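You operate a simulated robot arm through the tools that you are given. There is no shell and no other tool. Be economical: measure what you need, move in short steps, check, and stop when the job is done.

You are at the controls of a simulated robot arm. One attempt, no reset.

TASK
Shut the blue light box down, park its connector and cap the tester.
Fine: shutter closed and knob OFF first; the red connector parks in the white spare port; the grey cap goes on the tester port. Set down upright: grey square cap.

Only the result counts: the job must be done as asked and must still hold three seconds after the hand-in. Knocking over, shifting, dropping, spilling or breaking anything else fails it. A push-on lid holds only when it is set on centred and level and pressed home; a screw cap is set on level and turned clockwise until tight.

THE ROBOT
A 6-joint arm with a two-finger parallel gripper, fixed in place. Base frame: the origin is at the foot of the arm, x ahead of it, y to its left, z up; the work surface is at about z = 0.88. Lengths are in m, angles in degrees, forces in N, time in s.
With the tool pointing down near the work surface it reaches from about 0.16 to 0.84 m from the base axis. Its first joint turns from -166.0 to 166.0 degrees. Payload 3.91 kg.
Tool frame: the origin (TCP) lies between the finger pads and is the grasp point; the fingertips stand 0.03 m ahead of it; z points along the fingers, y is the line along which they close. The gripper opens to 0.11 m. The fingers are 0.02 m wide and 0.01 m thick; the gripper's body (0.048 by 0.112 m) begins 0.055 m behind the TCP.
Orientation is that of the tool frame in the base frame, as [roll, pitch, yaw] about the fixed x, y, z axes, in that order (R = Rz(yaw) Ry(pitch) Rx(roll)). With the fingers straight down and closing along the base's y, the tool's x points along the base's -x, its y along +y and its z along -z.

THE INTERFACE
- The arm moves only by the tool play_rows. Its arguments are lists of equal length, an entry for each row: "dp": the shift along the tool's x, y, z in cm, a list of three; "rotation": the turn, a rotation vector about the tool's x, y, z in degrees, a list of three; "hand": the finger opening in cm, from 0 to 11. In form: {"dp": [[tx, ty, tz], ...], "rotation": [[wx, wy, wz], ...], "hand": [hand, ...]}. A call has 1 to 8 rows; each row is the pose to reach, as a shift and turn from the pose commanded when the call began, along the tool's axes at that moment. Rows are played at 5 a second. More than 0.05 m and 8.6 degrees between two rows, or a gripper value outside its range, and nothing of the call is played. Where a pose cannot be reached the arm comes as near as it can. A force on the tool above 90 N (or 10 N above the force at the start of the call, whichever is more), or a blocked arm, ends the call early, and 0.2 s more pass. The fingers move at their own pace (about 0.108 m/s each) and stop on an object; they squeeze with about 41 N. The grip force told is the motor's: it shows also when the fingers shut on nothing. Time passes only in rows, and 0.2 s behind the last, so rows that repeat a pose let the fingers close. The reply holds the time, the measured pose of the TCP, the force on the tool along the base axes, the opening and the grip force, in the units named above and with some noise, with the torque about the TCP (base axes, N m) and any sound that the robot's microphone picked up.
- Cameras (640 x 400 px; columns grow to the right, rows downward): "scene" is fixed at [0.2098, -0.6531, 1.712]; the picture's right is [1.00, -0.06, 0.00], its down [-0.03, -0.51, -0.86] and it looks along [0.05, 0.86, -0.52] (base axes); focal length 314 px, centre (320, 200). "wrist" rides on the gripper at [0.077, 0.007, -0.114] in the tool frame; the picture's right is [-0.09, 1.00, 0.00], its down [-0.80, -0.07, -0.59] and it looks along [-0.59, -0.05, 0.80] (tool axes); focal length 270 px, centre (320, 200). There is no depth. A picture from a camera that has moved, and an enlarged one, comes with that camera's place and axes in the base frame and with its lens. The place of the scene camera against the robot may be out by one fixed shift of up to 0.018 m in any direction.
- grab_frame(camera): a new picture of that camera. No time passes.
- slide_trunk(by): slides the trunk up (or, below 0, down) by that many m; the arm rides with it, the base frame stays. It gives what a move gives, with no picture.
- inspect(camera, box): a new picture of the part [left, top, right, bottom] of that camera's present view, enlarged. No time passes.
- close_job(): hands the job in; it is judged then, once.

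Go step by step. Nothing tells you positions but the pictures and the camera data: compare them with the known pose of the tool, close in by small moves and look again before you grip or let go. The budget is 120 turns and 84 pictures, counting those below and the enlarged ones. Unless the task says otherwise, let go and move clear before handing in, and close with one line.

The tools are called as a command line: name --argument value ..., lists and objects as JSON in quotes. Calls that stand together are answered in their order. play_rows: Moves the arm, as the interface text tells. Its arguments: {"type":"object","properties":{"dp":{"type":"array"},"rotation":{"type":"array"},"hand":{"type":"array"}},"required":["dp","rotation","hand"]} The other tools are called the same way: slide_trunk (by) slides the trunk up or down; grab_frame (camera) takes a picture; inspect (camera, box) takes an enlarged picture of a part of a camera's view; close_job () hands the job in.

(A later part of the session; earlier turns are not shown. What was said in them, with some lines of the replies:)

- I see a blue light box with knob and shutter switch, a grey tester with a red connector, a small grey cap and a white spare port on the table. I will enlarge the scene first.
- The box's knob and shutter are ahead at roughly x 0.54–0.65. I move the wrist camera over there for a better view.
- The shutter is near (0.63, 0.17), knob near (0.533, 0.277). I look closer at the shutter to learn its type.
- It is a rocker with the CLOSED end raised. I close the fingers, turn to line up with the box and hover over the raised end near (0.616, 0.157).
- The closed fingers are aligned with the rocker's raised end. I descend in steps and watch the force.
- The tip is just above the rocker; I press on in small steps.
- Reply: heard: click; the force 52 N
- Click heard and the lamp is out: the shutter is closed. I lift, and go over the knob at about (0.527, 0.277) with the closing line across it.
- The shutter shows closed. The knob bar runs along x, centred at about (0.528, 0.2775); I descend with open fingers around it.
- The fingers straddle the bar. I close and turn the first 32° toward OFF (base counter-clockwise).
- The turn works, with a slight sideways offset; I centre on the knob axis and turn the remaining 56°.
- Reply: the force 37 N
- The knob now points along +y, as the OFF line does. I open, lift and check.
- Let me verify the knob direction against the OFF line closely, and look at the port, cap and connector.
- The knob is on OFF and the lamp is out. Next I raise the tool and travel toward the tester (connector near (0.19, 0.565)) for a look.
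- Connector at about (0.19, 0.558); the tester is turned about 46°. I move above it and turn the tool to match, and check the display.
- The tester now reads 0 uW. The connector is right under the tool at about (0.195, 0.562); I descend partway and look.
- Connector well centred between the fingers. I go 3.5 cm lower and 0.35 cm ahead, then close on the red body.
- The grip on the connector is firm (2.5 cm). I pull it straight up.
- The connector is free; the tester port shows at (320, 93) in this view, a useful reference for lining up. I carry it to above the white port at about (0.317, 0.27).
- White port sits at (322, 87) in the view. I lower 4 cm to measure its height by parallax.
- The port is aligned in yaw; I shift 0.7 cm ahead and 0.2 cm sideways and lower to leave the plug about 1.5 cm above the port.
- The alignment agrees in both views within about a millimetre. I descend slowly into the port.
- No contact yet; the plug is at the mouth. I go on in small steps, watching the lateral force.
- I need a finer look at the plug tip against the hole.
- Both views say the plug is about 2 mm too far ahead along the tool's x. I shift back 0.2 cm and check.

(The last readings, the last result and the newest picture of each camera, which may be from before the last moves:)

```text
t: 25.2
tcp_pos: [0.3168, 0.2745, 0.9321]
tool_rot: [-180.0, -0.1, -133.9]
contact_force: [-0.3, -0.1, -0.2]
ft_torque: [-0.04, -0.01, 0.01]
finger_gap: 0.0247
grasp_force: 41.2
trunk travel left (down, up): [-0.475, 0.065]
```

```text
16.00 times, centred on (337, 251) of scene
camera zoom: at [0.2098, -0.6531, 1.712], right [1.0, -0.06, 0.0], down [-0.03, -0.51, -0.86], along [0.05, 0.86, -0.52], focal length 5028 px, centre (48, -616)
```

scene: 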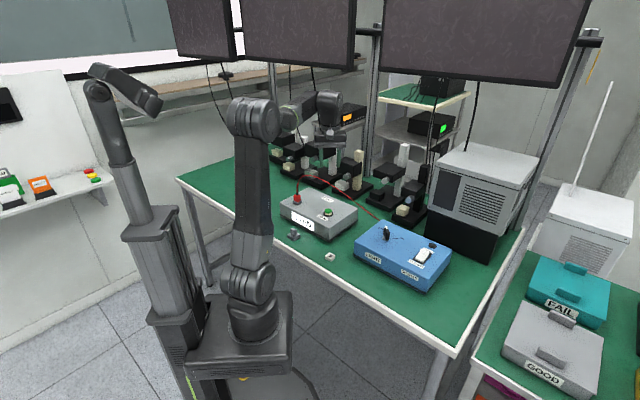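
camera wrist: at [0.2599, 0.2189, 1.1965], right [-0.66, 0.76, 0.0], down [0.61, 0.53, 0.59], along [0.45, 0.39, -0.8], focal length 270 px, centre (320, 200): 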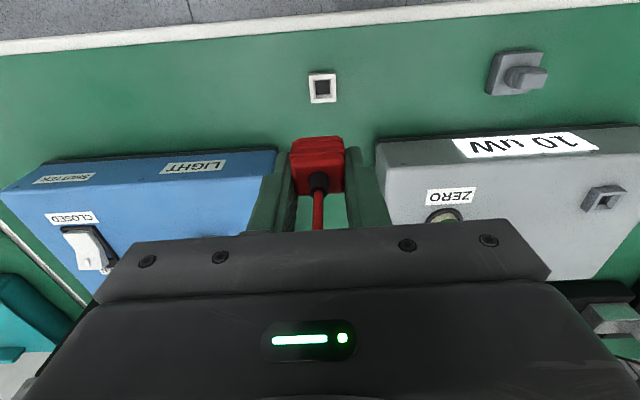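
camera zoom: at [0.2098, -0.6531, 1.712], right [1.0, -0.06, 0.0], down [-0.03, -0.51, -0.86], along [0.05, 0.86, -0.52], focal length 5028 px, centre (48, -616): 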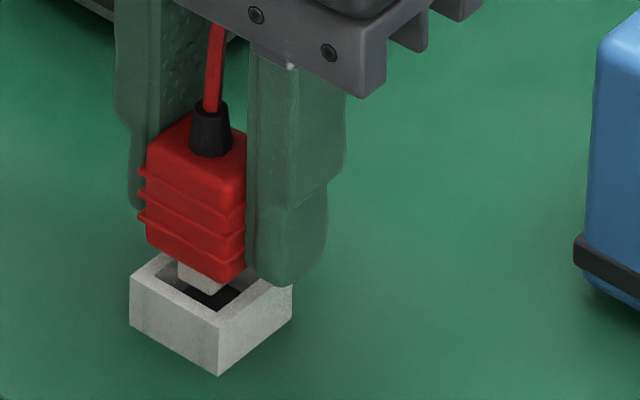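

Nearly centred; another 0.7 mm back and I lower gently while watching the force.

play_rows --dp '[[0.07, 0, 0.15], [0.07, 0, 0.3], [0.07, 0, 0.45]]' --rotation '[[0, 0, 0], [0, 0, 0], [0, 0, 0]]' --hand '[0.8, 0.8, 0.8]'

inspect --camera "scene" --box '[328, 245, 346, 257]'

```text
t: 26.0
tcp_pos: [0.3189, 0.2747, 0.9282]
tool_rot: [180.0, 0.1, -134.0]
contact_force: [1.3, 1.2, -0.8]
ft_torque: [0.04, -0.04, 0.02]
finger_gap: 0.0247
grasp_force: 41.1
trunk travel left (down, up): [-0.475, 0.065]
```

```text
16.00 times, centred on (337, 251) of scene
camera zoom: at [0.2098, -0.6531, 1.712], right [1.0, -0.06, 0.0], down [-0.03, -0.51, -0.86], along [0.05, 0.86, -0.52], focal length 5028 px, centre (48, -616)
```

zoom: 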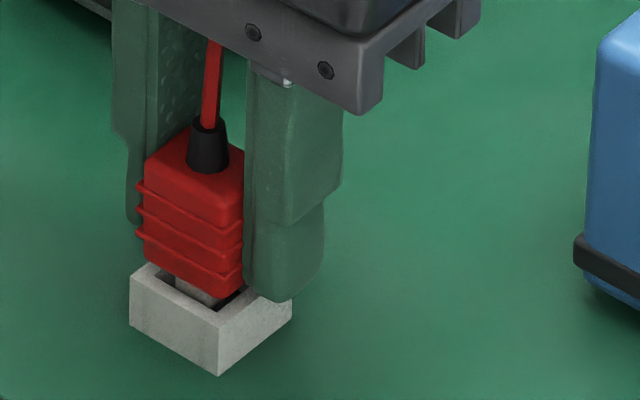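

The plug is in the hole with no side load. I continue down until it seats.

play_rows --dp '[[0, 0, 0.2], [0, 0, 0.4], [0, 0, 0.6]]' --rotation '[[0, 0, 0], [0, 0, 0], [0, 0, 0]]' --hand '[0.8, 0.8, 0.8]'

inspect --camera "scene" --box '[328, 245, 346, 257]'

```text
t: 26.8
tcp_pos: [0.3183, 0.2751, 0.9257]
tool_rot: [-180.0, 0.3, -134.1]
contact_force: [1.6, 0.0, 40.4]
ft_torque: [-0.29, 0.18, -0.33]
finger_gap: 0.025
grasp_force: 40.9
trunk travel left (down, up): [-0.475, 0.065]
```

```text
16.00 times, centred on (337, 251) of scene
camera zoom: at [0.2098, -0.6531, 1.712], right [1.0, -0.06, 0.0], down [-0.03, -0.51, -0.86], along [0.05, 0.86, -0.52], focal length 5028 px, centre (48, -616)
```

zoom: 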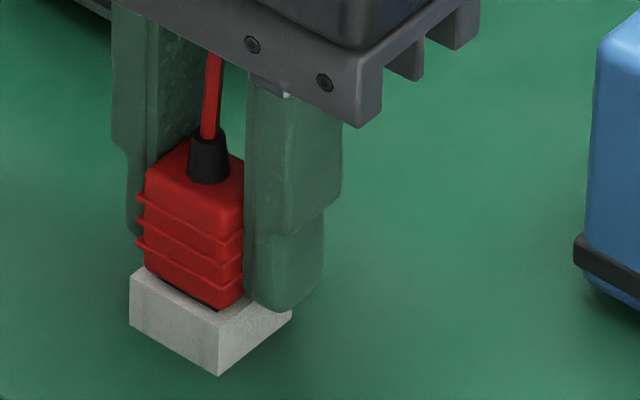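

Contact at 40 N, a small gap seems left. I press a little more to find the seat.

play_rows --dp '[[0, 0, 0.1], [0, 0, 0.2], [0, 0, 0.3]]' --rotation '[[0, 0, 0], [0, 0, 0], [0, 0, 0]]' --hand '[0.8, 0.8, 0.8]'

inspect --camera "scene" --box '[328, 245, 346, 257]'

grab_frame --camera "wrist"

```text
t: 27.5
tcp_pos: [0.3175, 0.2751, 0.9252]
tool_rot: [-179.9, 0.9, -134.1]
contact_force: [-7.5, -10.1, 51.1]
ft_torque: [-0.66, 0.5, -0.4]
finger_gap: 0.0246
grasp_force: 41.1
trunk travel left (down, up): [-0.475, 0.065]
stopped in row 3: the force on the tool passed its limit at 93 N (the readings are from after the stop); the commanded pose is now the measured one
```

```text
16.00 times, centred on (337, 251) of scene
camera zoom: at [0.2098, -0.6531, 1.712], right [1.0, -0.06, 0.0], down [-0.03, -0.51, -0.86], along [0.05, 0.86, -0.52], focal length 5028 px, centre (48, -616)
```

zoom: 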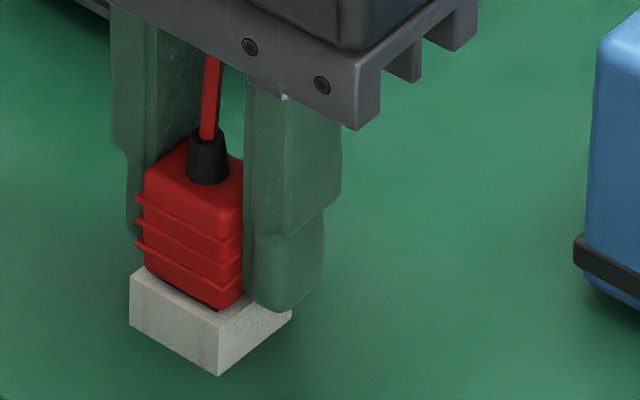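

```text
36 pictures are left
camera wrist: at [0.2589, 0.2222, 1.0383], right [-0.66, 0.76, 0.0], down [0.6, 0.52, 0.61], along [0.46, 0.4, -0.8], focal length 270 px, centre (320, 200)
```

wrist: 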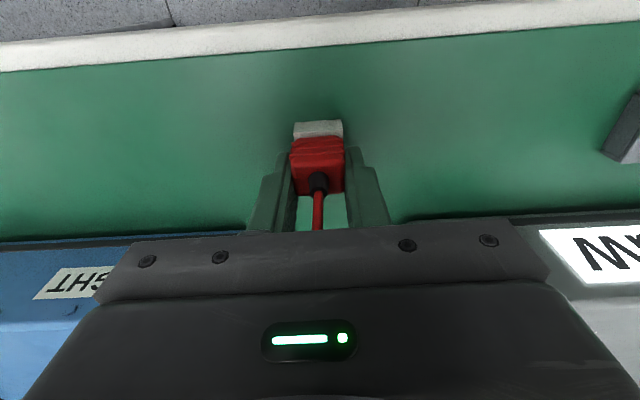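

The view matches the seated look on the tester, but the fingertips may be touching the rim. I'll open, raise 4 mm, regrip and press once more to be sure it is home.

play_rows --dp '[[0, 0, 0], [0, 0, -0.2], [0, 0, -0.4], [0, 0, -0.4], [0, 0, -0.4], [0, 0, -0.4], [0, 0, -0.2], [0, 0, 0]]' --rotation '[[0, 0, 0], [0, 0, 0], [0, 0, 0], [0, 0, 0], [0, 0, 0], [0, 0, 0], [0, 0, 0], [0, 0, 0]]' --hand '[4, 4, 4, 0.8, 0.8, 0.8, 0.8, 0.8]'

inspect --camera "scene" --box '[328, 245, 346, 257]'

```text
t: 29.3
tcp_pos: [0.3194, 0.2765, 0.9238]
tool_rot: [-179.9, 0.6, -134.0]
contact_force: [-8.3, -7.1, 8.9]
ft_torque: [-0.87, 1.75, -1.03]
finger_gap: 0.0278
grasp_force: 45.3
trunk travel left (down, up): [-0.475, 0.065]
```

```text
16.00 times, centred on (337, 251) of scene
camera zoom: at [0.2098, -0.6531, 1.712], right [1.0, -0.06, 0.0], down [-0.03, -0.51, -0.86], along [0.05, 0.86, -0.52], focal length 5028 px, centre (48, -616)
```

zoom: 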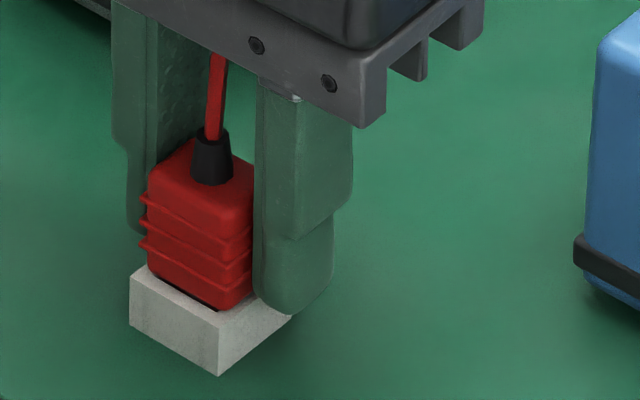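

The gap reads 2.8 cm, so the grip changed. I open wide, lift clear and look.

play_rows --dp '[[0, 0, 0], [0, 0, 0], [0, 0, -2], [0, 0, -5], [0, 0, -8]]' --rotation '[[0, 0, 0], [0, 0, 0], [0, 0, 0], [0, 0, 0], [0, 0, 0]]' --hand '[5, 5, 5, 5, 5]'

inspect --camera "scene" --box '[325, 241, 349, 257]'

inspect --camera "wrist" --box '[260, 80, 380, 200]'

```text
t: 30.5
tcp_pos: [0.319, 0.2772, 1.0032]
tool_rot: [-180.0, 0.6, -134.0]
contact_force: [-0.1, -0.3, 0.5]
ft_torque: [0.03, -0.01, 0.01]
finger_gap: 0.0501
grasp_force: 0.1
trunk travel left (down, up): [-0.475, 0.065]
```

```text
16.00 times, centred on (337, 249) of scene
camera zoom: at [0.2098, -0.6531, 1.712], right [1.0, -0.06, 0.0], down [-0.03, -0.51, -0.86], along [0.05, 0.86, -0.52], focal length 5028 px, centre (48, -584)
```

zoom: 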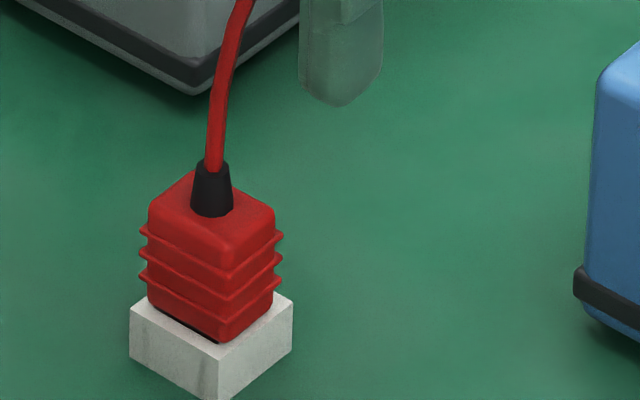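

```text
3.33 times, centred on (320, 140) of wrist
camera zoom: at [0.261, 0.2238, 1.1163], right [-0.66, 0.76, 0.0], down [0.6, 0.52, 0.6], along [0.45, 0.4, -0.8], focal length 901 px, centre (320, 400)
```

zoom: 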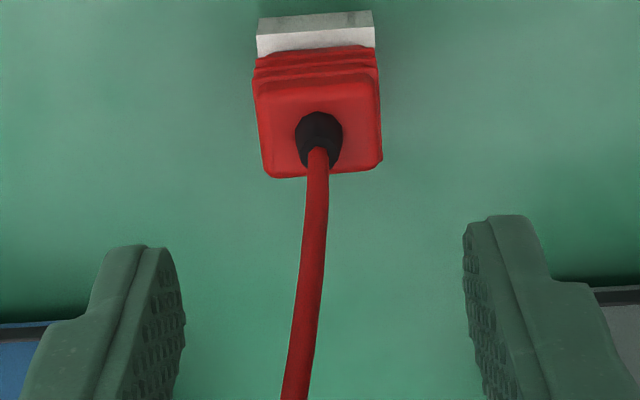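

The connector stands in the port, upright and centred, perhaps with a hair of gap. I straddle the cable boot with the fingertips and press down on both shoulders to push it home.

play_rows --dp '[[0.23, -0.07, 0], [0.23, -0.07, 0], [0.23, -0.07, 2], [0.23, -0.07, 3.5], [0.23, -0.07, 4.2]]' --rotation '[[0, 0.6, 0], [0, 0.6, 0], [0, 0.6, 0], [0, 0.6, 0], [0, 0.6, 0]]' --hand '[1.4, 1.4, 1.4, 1.4, 1.4]'

inspect --camera "scene" --box '[322, 233, 352, 257]'

inspect --camera "wrist" --box '[260, 80, 380, 200]'

```text
t: 31.7
tcp_pos: [0.3176, 0.2755, 0.9603]
tool_rot: [180.0, -0.2, -134.0]
contact_force: [0.0, -0.1, 0.7]
ft_torque: [0.03, 0.01, -0.01]
finger_gap: 0.014
grasp_force: 0.0
trunk travel left (down, up): [-0.475, 0.065]
```

```text
16.00 times, centred on (337, 245) of scene
camera zoom: at [0.2098, -0.6531, 1.712], right [1.0, -0.06, 0.0], down [-0.03, -0.51, -0.86], along [0.05, 0.86, -0.52], focal length 5028 px, centre (48, -520)
```

zoom: 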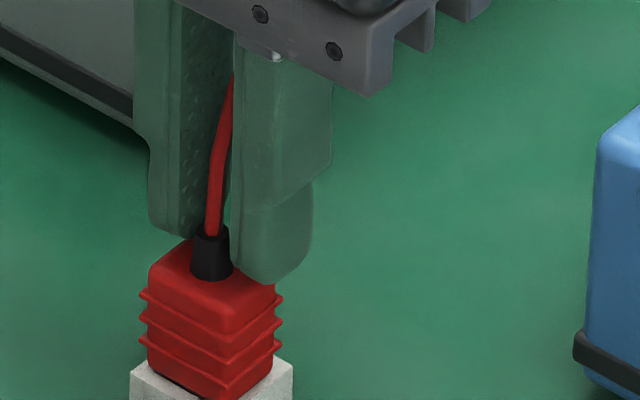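

```text
3.33 times, centred on (320, 140) of wrist
camera zoom: at [0.2611, 0.2238, 1.0745], right [-0.66, 0.76, 0.0], down [0.61, 0.53, 0.59], along [0.45, 0.39, -0.8], focal length 901 px, centre (320, 400)
```

zoom: 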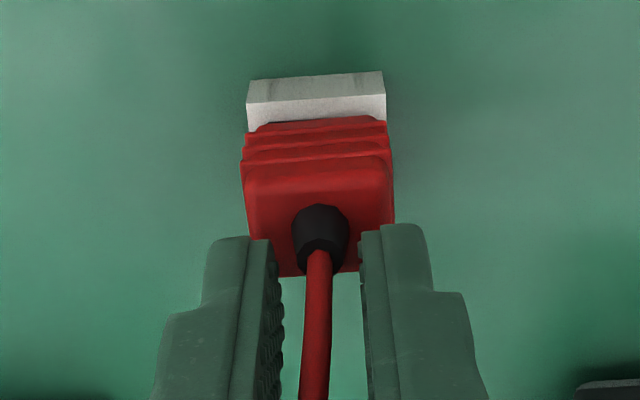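

The fingertips stand over the shoulders, clear of the boot. I press down in small steps.

play_rows --dp '[[0, 0, 0.3], [0, 0, 0.6], [0, 0, 0.8], [0, 0, 1.0]]' --rotation '[[0, 0, 0], [0, 0, 0], [0, 0, 0], [0, 0, 0]]' --hand '[1.4, 1.4, 1.4, 1.4]'

```text
t: 32.7
tcp_pos: [0.3191, 0.2753, 0.9554]
tool_rot: [179.9, 0.8, -133.8]
contact_force: [5.6, 1.2, 90.6]
ft_torque: [-0.32, 0.12, 0.02]
finger_gap: 0.0141
grasp_force: 0.0
trunk travel left (down, up): [-0.475, 0.065]
```

It is a hard stop at 90 N, so the connector is home. I lift off and look.

play_rows --dp '[[0, 0, -0.5], [0, 0, -3], [0, 0, -7], [0, 0, -11]]' --rotation '[[0, 0, 0], [0, 0, 0], [0, 0, 0], [0, 0, 0]]' --hand '[1.4, 3, 5, 5]'

inspect --camera "scene" --box '[328, 241, 346, 257]'

inspect --camera "wrist" --box '[440, 30, 640, 230]'

```text
t: 33.7
tcp_pos: [0.3177, 0.2751, 1.0597]
tool_rot: [-180.0, 0.0, -134.1]
contact_force: [0.4, -0.4, 0.0]
ft_torque: [0.0, 0.02, -0.01]
finger_gap: 0.0502
grasp_force: 0.0
trunk travel left (down, up): [-0.475, 0.065]
```

```text
16.00 times, centred on (337, 249) of scene
camera zoom: at [0.2098, -0.6531, 1.712], right [1.0, -0.06, 0.0], down [-0.03, -0.51, -0.86], along [0.05, 0.86, -0.52], focal length 5028 px, centre (48, -584)
```

zoom: 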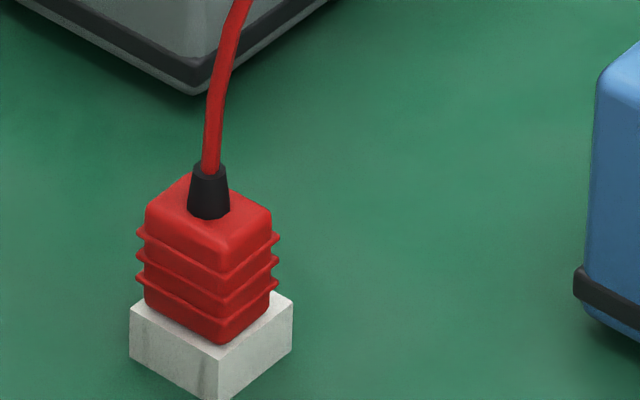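

```text
2.00 times, centred on (540, 130) of wrist
camera zoom: at [0.2604, 0.2232, 1.1746], right [-0.66, 0.76, 0.0], down [0.61, 0.53, 0.59], along [0.45, 0.39, -0.81], focal length 541 px, centre (-120, 340)
```

zoom: 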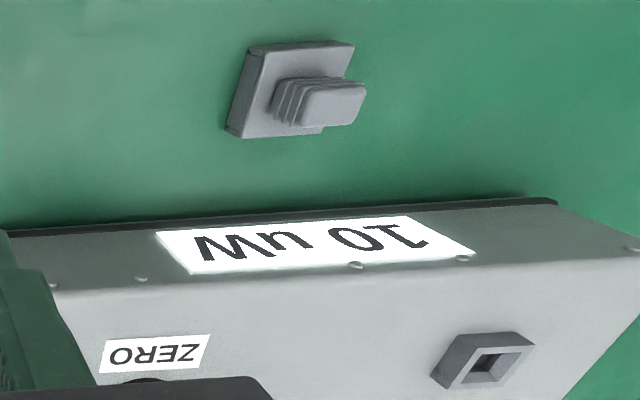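

Now it is fully seated with no gap. Next the grey cap, near (0.174, 0.410): I back away from the cable first, then move above it.

play_rows --dp '[[4, 0, -1], [6, 3, -2], [6, 7, -2], [6, 11, -2], [6, 15, -2], [4, 18, -2], [0.3, 19.7, -2]]' --rotation '[[0, 0, 0], [0, 0, 0], [0, 0, 0], [0, 0, 0], [0, 0, 0], [0, 0, 0], [0, 0, 0]]' --hand '[5, 5, 5, 5, 5, 5, 5]'

grab_frame --camera "wrist"

```text
t: 35.3
tcp_pos: [0.175, 0.4094, 1.0789]
tool_rot: [179.9, -0.2, -134.0]
contact_force: [-0.1, -0.6, 0.7]
ft_torque: [-0.02, 0.0, 0.0]
finger_gap: 0.0501
grasp_force: 0.2
trunk travel left (down, up): [-0.475, 0.065]
```

```text
28 pictures are left
camera wrist: at [0.1175, 0.3584, 1.1938], right [-0.66, 0.76, 0.0], down [0.61, 0.53, 0.59], along [0.45, 0.39, -0.81], focal length 270 px, centre (320, 200)
```

wrist: 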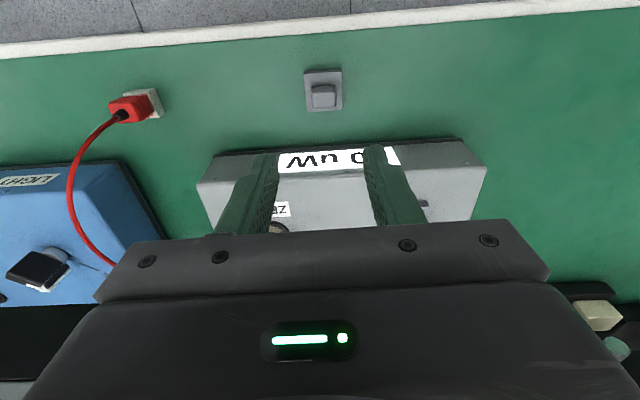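

The cap is aligned with the tool and nearly under it. I shift 3 mm sideways, descend to just above and check.

play_rows --dp '[[0, 0.3, 4], [0, 0.3, 8], [0, 0.3, 11], [0, 0.3, 12.5]]' --rotation '[[0, 0, 0], [0, 0, 0], [0, 0, 0], [0, 0, 0]]' --hand '[5, 5, 5, 5]'

inspect --camera "wrist" --box '[240, 80, 400, 200]'

inspect --camera "scene" --box '[278, 215, 314, 245]'

```text
t: 36.3
tcp_pos: [0.173, 0.4108, 0.956]
tool_rot: [-180.0, -0.1, -134.0]
contact_force: [0.3, 0.3, -0.6]
ft_torque: [0.02, -0.01, 0.0]
finger_gap: 0.05
grasp_force: 0.1
trunk travel left (down, up): [-0.475, 0.065]
```

```text
3.33 times, centred on (320, 140) of wrist
camera zoom: at [0.1151, 0.36, 1.0694], right [-0.66, 0.76, 0.0], down [0.61, 0.53, 0.59], along [0.45, 0.39, -0.8], focal length 901 px, centre (320, 400)
```

zoom: 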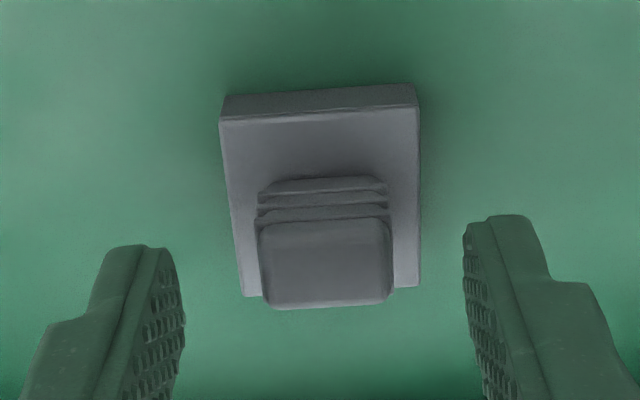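

```text
13.33 times, centred on (296, 230) of scene
camera zoom: at [0.2098, -0.6531, 1.712], right [1.0, -0.06, 0.0], down [-0.03, -0.51, -0.86], along [0.05, 0.86, -0.52], focal length 4190 px, centre (640, -200)
```

zoom: 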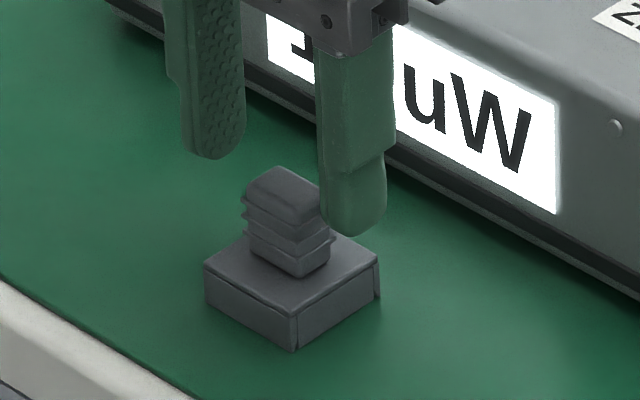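

The handle is centred between the fingers, its base top near z 0.896. I descend 2.5 cm and grip.

play_rows --dp '[[0, 0.04, 1.5], [0, 0.04, 2.5], [0, 0.04, 2.5], [0, 0.04, 2.5], [0, 0.04, 2.5]]' --rotation '[[0, 0, 0], [0, 0, 0], [0, 0, 0], [0, 0, 0], [0, 0, 0]]' --hand '[5, 5, 0.8, 0.8, 0.8]'

inspect --camera "scene" --box '[278, 215, 314, 245]'

```text
t: 37.5
tcp_pos: [0.1718, 0.4121, 0.9318]
tool_rot: [180.0, -0.1, -134.0]
contact_force: [-0.4, -0.3, 0.1]
ft_torque: [0.01, -0.02, 0.02]
finger_gap: 0.0221
grasp_force: 40.9
trunk travel left (down, up): [-0.475, 0.065]
```

```text
13.33 times, centred on (296, 230) of scene
camera zoom: at [0.2098, -0.6531, 1.712], right [1.0, -0.06, 0.0], down [-0.03, -0.51, -0.86], along [0.05, 0.86, -0.52], focal length 4190 px, centre (640, -200)
```

zoom: 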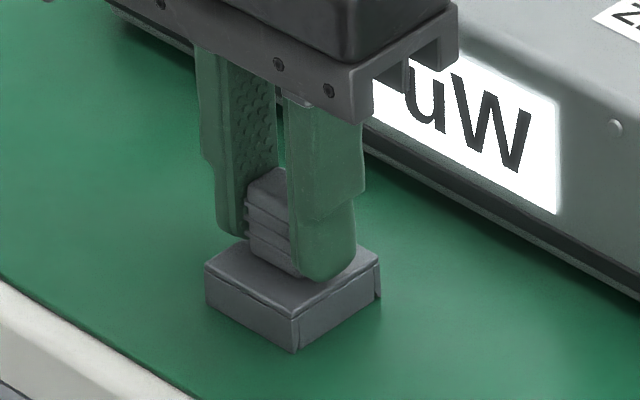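

The cap is gripped (2.2 cm). I lift it clear and carry it to hover about 10 cm over the tester port.

play_rows --dp '[[0, 0, -5], [0, 0, -10], [0, 0, -15], [0, 0, -19.9], [-3, 2.2, -19.9], [-6, 4.4, -19.9], [-9, 6.6, -19.9], [-11.7, 8.8, -19.9]]' --rotation '[[0, 0, 0], [0, 0, 0], [0, 0, 0], [0, 0, 0], [0, 0, 0], [0, 0, 0], [0, 0, 0], [0, 0, 0]]' --hand '[0.8, 0.8, 0.8, 0.8, 0.8, 0.8, 0.8, 0.8]'

inspect --camera "wrist" --box '[260, 60, 380, 180]'

inspect --camera "scene" --box '[272, 160, 332, 210]'

```text
t: 39.3
tcp_pos: [0.1899, 0.5589, 1.1279]
tool_rot: [180.0, 0.0, -134.0]
contact_force: [0.2, 0.1, -0.3]
ft_torque: [-0.01, 0.0, 0.0]
finger_gap: 0.0221
grasp_force: 40.5
trunk travel left (down, up): [-0.475, 0.065]
```

```text
3.33 times, centred on (320, 120) of wrist
camera zoom: at [0.1328, 0.5072, 1.2434], right [-0.66, 0.76, 0.0], down [0.61, 0.53, 0.59], along [0.45, 0.39, -0.81], focal length 901 px, centre (320, 467)
```

zoom: 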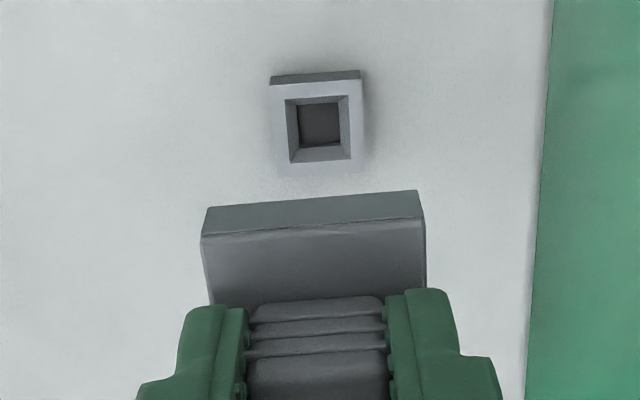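

```text
8.00 times, centred on (302, 185) of scene
camera zoom: at [0.2098, -0.6531, 1.712], right [1.0, -0.06, 0.0], down [-0.03, -0.51, -0.86], along [0.05, 0.86, -0.52], focal length 2514 px, centre (464, 320)
```

zoom: 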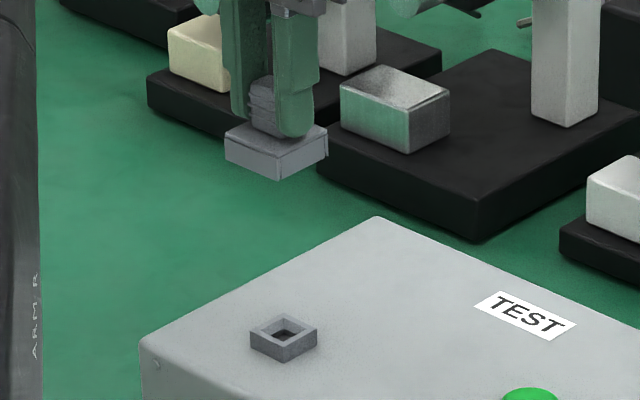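

Both views put the cap centred on the port within about a millimetre. I descend to about 1.5 cm above the collar and recheck.

play_rows --dp '[[0, 0, 3], [0, 0, 6], [0, 0, 8.5]]' --rotation '[[0, 0, 0], [0, 0, 0], [0, 0, 0]]' --hand '[0.8, 0.8, 0.8]'

inspect --camera "scene" --box '[286, 186, 316, 212]'

inspect --camera "wrist" --box '[280, 80, 360, 150]'

```text
t: 40.1
tcp_pos: [0.1917, 0.5582, 1.0433]
tool_rot: [179.9, -0.1, -134.1]
contact_force: [0.6, -0.7, -0.7]
ft_torque: [-0.02, -0.01, 0.0]
finger_gap: 0.0221
grasp_force: 40.6
trunk travel left (down, up): [-0.475, 0.065]
```

```text
15.38 times, centred on (301, 199) of scene
camera zoom: at [0.2098, -0.6531, 1.712], right [1.0, -0.06, 0.0], down [-0.03, -0.51, -0.86], along [0.05, 0.86, -0.52], focal length 4835 px, centre (612, 215)
```

zoom: 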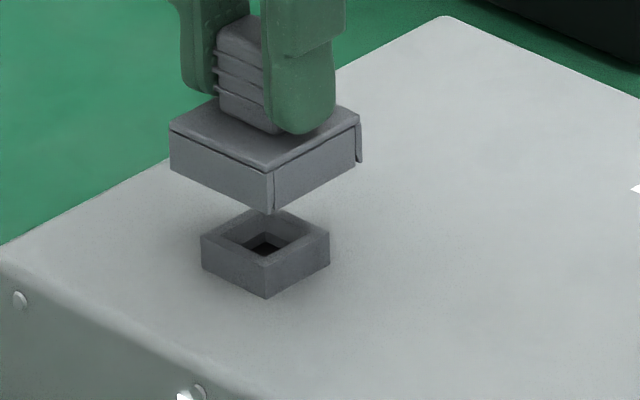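

```text
5.71 times, centred on (320, 115) of wrist
camera zoom: at [0.1335, 0.5065, 1.1583], right [-0.66, 0.76, 0.0], down [0.61, 0.53, 0.59], along [0.45, 0.39, -0.81], focal length 1544 px, centre (320, 686)
```

zoom: 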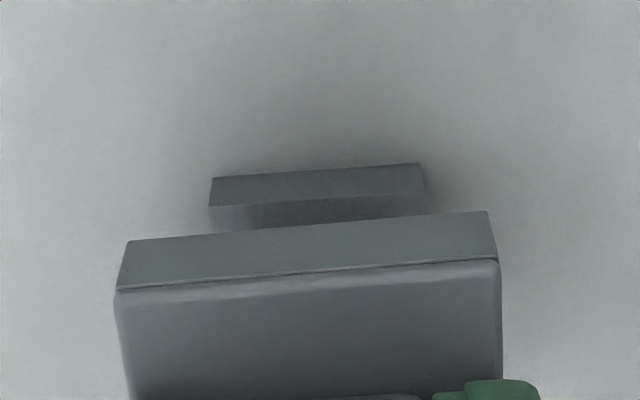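

Very near: a correction of about 0.8 mm back and 0.5 mm sideways, then down to just above the collar.

play_rows --dp '[[0.08, 0.05, 1], [0.08, 0.05, 1.9]]' --rotation '[[0, 0, 0], [0, 0, 0]]' --hand '[0.8, 0.8]'

inspect --camera "scene" --box '[290, 192, 312, 210]'

inspect --camera "wrist" --box '[280, 90, 360, 150]'

```text
t: 40.7
tcp_pos: [0.19, 0.557, 1.0256]
tool_rot: [-179.9, -0.1, -134.0]
contact_force: [0.1, -0.4, -0.4]
ft_torque: [-0.01, -0.01, 0.02]
finger_gap: 0.0225
grasp_force: 40.8
trunk travel left (down, up): [-0.475, 0.065]
```

```text
16.00 times, centred on (301, 201) of scene
camera zoom: at [0.2098, -0.6531, 1.712], right [1.0, -0.06, 0.0], down [-0.03, -0.51, -0.86], along [0.05, 0.86, -0.52], focal length 5028 px, centre (624, 184)
```

zoom: 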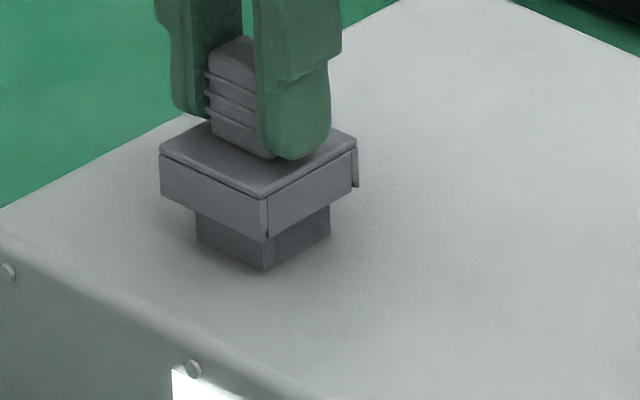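

```text
6.67 times, centred on (320, 120) of wrist
camera zoom: at [0.1316, 0.5057, 1.1397], right [-0.66, 0.76, 0.0], down [0.61, 0.53, 0.59], along [0.45, 0.39, -0.8], focal length 1802 px, centre (320, 733)
```

zoom: 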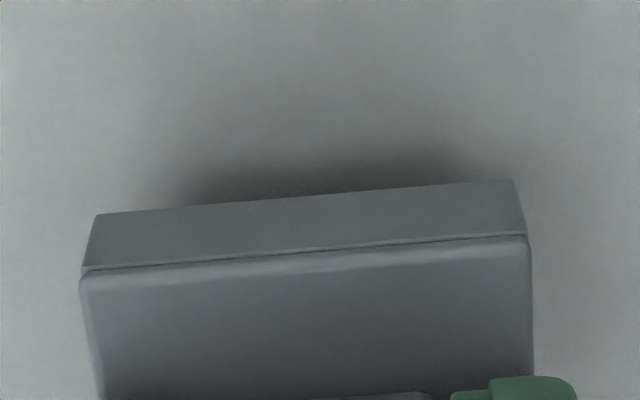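

The cap now looks about 1 mm left in the scene view; I take most of that correction back and go down gently.

play_rows --dp '[[-0.06, -0.05, 0.2], [-0.06, -0.05, 0.5], [-0.06, -0.05, 0.8]]' --rotation '[[0, 0, 0], [0, 0, 0], [0, 0, 0]]' --hand '[0.8, 0.8, 0.8]'

inspect --camera "scene" --box '[290, 192, 312, 210]'

```text
t: 41.5
tcp_pos: [0.1906, 0.5564, 1.0168]
tool_rot: [180.0, -0.2, -134.0]
contact_force: [0.5, 0.1, 0.0]
ft_torque: [-0.04, 0.0, 0.0]
finger_gap: 0.0223
grasp_force: 41.2
trunk travel left (down, up): [-0.475, 0.065]
```

```text
16.00 times, centred on (301, 201) of scene
camera zoom: at [0.2098, -0.6531, 1.712], right [1.0, -0.06, 0.0], down [-0.03, -0.51, -0.86], along [0.05, 0.86, -0.52], focal length 5028 px, centre (624, 184)
```

zoom: 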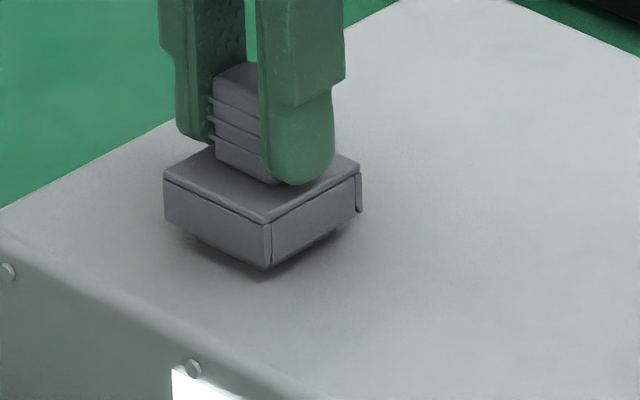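

No contact force; the cap is slipping over the collar. I continue down to the seat.

play_rows --dp '[[0, 0, 0.2], [0, 0, 0.4], [0, 0, 0.6], [0, 0, 0.8]]' --rotation '[[0, 0, 0], [0, 0, 0], [0, 0, 0], [0, 0, 0]]' --hand '[0.8, 0.8, 0.8, 0.8]'

inspect --camera "scene" --box '[290, 192, 312, 210]'

```text
t: 42.5
tcp_pos: [0.189, 0.5564, 1.0108]
tool_rot: [180.0, 0.1, -134.0]
contact_force: [0.0, 0.9, 8.3]
ft_torque: [-0.12, -0.12, -0.01]
finger_gap: 0.022
grasp_force: 40.8
trunk travel left (down, up): [-0.475, 0.065]
```

```text
16.00 times, centred on (301, 201) of scene
camera zoom: at [0.2098, -0.6531, 1.712], right [1.0, -0.06, 0.0], down [-0.03, -0.51, -0.86], along [0.05, 0.86, -0.52], focal length 5028 px, centre (624, 184)
```

zoom: 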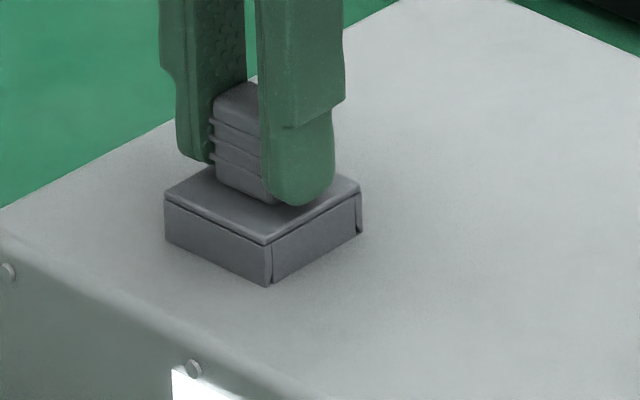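

The cap is at the seat with 8 N. I press it home.

play_rows --dp '[[0, 0, 0.15], [0, 0, 0.3], [0, 0, 0.4]]' --rotation '[[0, 0, 0], [0, 0, 0], [0, 0, 0]]' --hand '[0.8, 0.8, 0.8]'

inspect --camera "scene" --box '[280, 190, 324, 222]'

```text
t: 43.3
tcp_pos: [0.1888, 0.5573, 1.009]
tool_rot: [179.8, 0.2, -134.0]
contact_force: [0.2, 5.3, 44.1]
ft_torque: [0.19, 0.05, -0.1]
finger_gap: 0.0224
grasp_force: 40.9
trunk travel left (down, up): [-0.475, 0.065]
```

```text
12.50 times, centred on (302, 206) of scene
camera zoom: at [0.2098, -0.6531, 1.712], right [1.0, -0.06, 0.0], down [-0.03, -0.51, -0.86], along [0.05, 0.86, -0.52], focal length 3928 px, centre (545, 125)
```

zoom: 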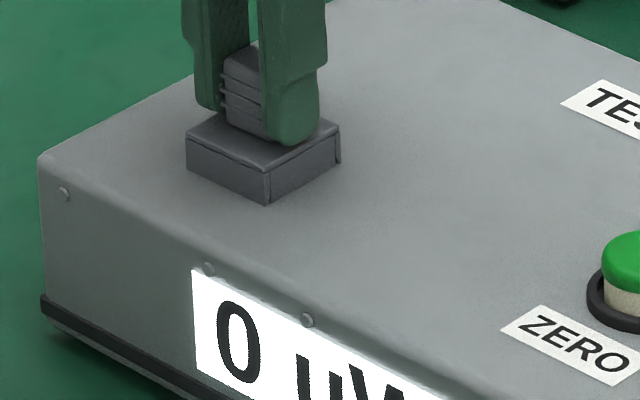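

The tester reads 0 uW. I release, and press once on the handle's top with closed fingers to make sure it is home.

play_rows --dp '[[0, 0, -0.3], [0, 0, -0.3], [0, 0, -2], [0, 0, -4], [0, 0, -4], [0, 0, -4], [0, 0, -4]]' --rotation '[[0, 0, 0], [0, 0, 0], [0, 0, 0], [0, 0, 0], [0, 0, 0], [0, 0, 0], [0, 0, 0]]' --hand '[4.5, 4.5, 4.5, 4.5, 1, 0, 0]'

inspect --camera "scene" --box '[280, 185, 324, 217]'

```text
t: 44.9
tcp_pos: [0.1902, 0.5561, 1.0456]
tool_rot: [180.0, -0.1, -134.0]
contact_force: [0.4, 0.1, 0.1]
ft_torque: [-0.02, 0.02, 0.01]
finger_gap: 0.0
grasp_force: 37.9
trunk travel left (down, up): [-0.475, 0.065]
```

```text
12.50 times, centred on (302, 201) of scene
camera zoom: at [0.2098, -0.6531, 1.712], right [1.0, -0.06, 0.0], down [-0.03, -0.51, -0.86], along [0.05, 0.86, -0.52], focal length 3928 px, centre (545, 188)
```

zoom: 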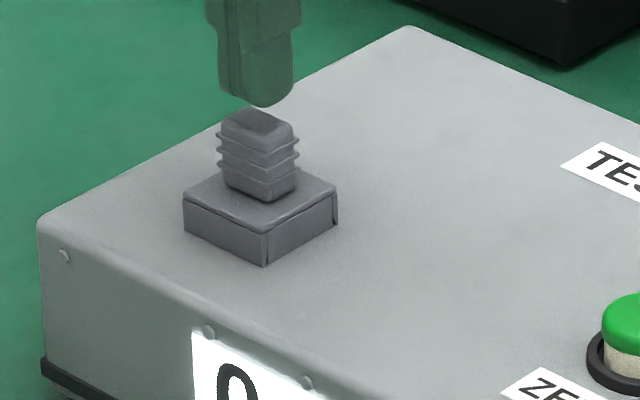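

The closed fingertips stand right over the handle. I press down.

play_rows --dp '[[0, 0, 0.8], [0, 0, 1.4], [0, 0, 1.8], [0, 0, 2.1], [0, 0, 2.4], [0, 0, 2.7]]' --rotation '[[0, 0, 0], [0, 0, 0], [0, 0, 0], [0, 0, 0], [0, 0, 0], [0, 0, 0]]' --hand '[0, 0, 0, 0, 0, 0]'

```text
t: 46.3
tcp_pos: [0.1905, 0.5598, 1.0339]
tool_rot: [179.2, 1.5, -133.9]
contact_force: [-1.1, -8.6, 34.6]
ft_torque: [-0.38, 0.16, 0.07]
finger_gap: 0.0002
grasp_force: 37.6
trunk travel left (down, up): [-0.475, 0.065]
stopped in row 6: the force on the tool passed its limit at 93 N (the readings are from after the stop); the commanded pose is now the measured one
```

It stopped hard at 93 N, so the cap is home. I lift away and check everything.

play_rows --dp '[[0, 0, -1], [0, 0, -4], [0, 0, -8], [0, 0, -12], [3, 0, -14]]' --rotation '[[0, 0, 0], [0, 0, 0], [0, 0, 0], [0, 0, 0], [0, 0, 0]]' --hand '[0, 0, 2, 4, 4]'

inspect --camera "scene" --box '[285, 190, 319, 216]'

inspect --camera "scene" --box '[270, 170, 460, 300]'

```text
t: 47.5
tcp_pos: [0.1692, 0.5355, 1.1687]
tool_rot: [179.4, 1.1, -134.0]
contact_force: [0.9, -0.3, -0.4]
ft_torque: [0.02, 0.0, 0.0]
finger_gap: 0.0402
grasp_force: 0.0
trunk travel left (down, up): [-0.475, 0.065]
```

```text
15.38 times, centred on (302, 203) of scene
camera zoom: at [0.2098, -0.6531, 1.712], right [1.0, -0.06, 0.0], down [-0.03, -0.51, -0.86], along [0.05, 0.86, -0.52], focal length 4835 px, centre (597, 154)
```

zoom: 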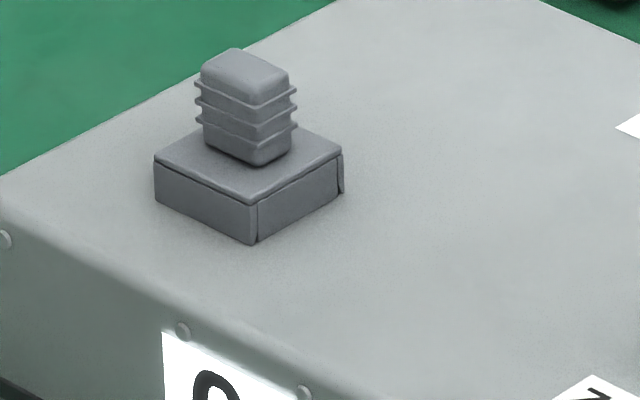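

```text
3.08 times, centred on (365, 235) of scene
camera zoom: at [0.2098, -0.6531, 1.712], right [1.0, -0.06, 0.0], down [-0.03, -0.51, -0.86], along [0.05, 0.86, -0.52], focal length 967 px, centre (182, 92)
```

zoom: 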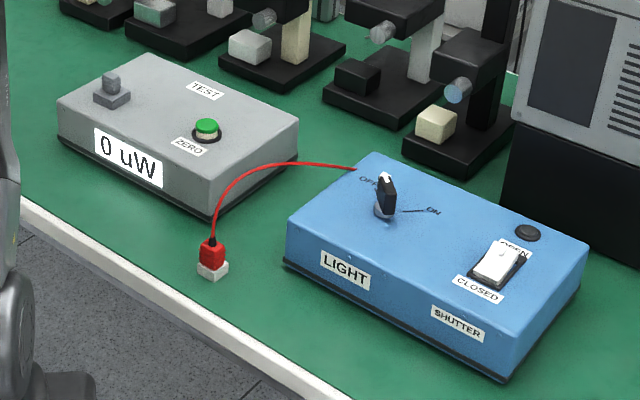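

The shutter shows closed, the knob is on OFF, the red connector sits in the white port, the cap is level on the tester port (0 uW), and the arm is clear. I hand it in.

close_job

```text
The job is handed in.
```

I closed the shutter and turned the knob to OFF, then parked the red connector in the white port. The grey cap is upright on the tester port and pressed home. The tester reads 0 uW. The job is handed in, and I don't have the verdict.
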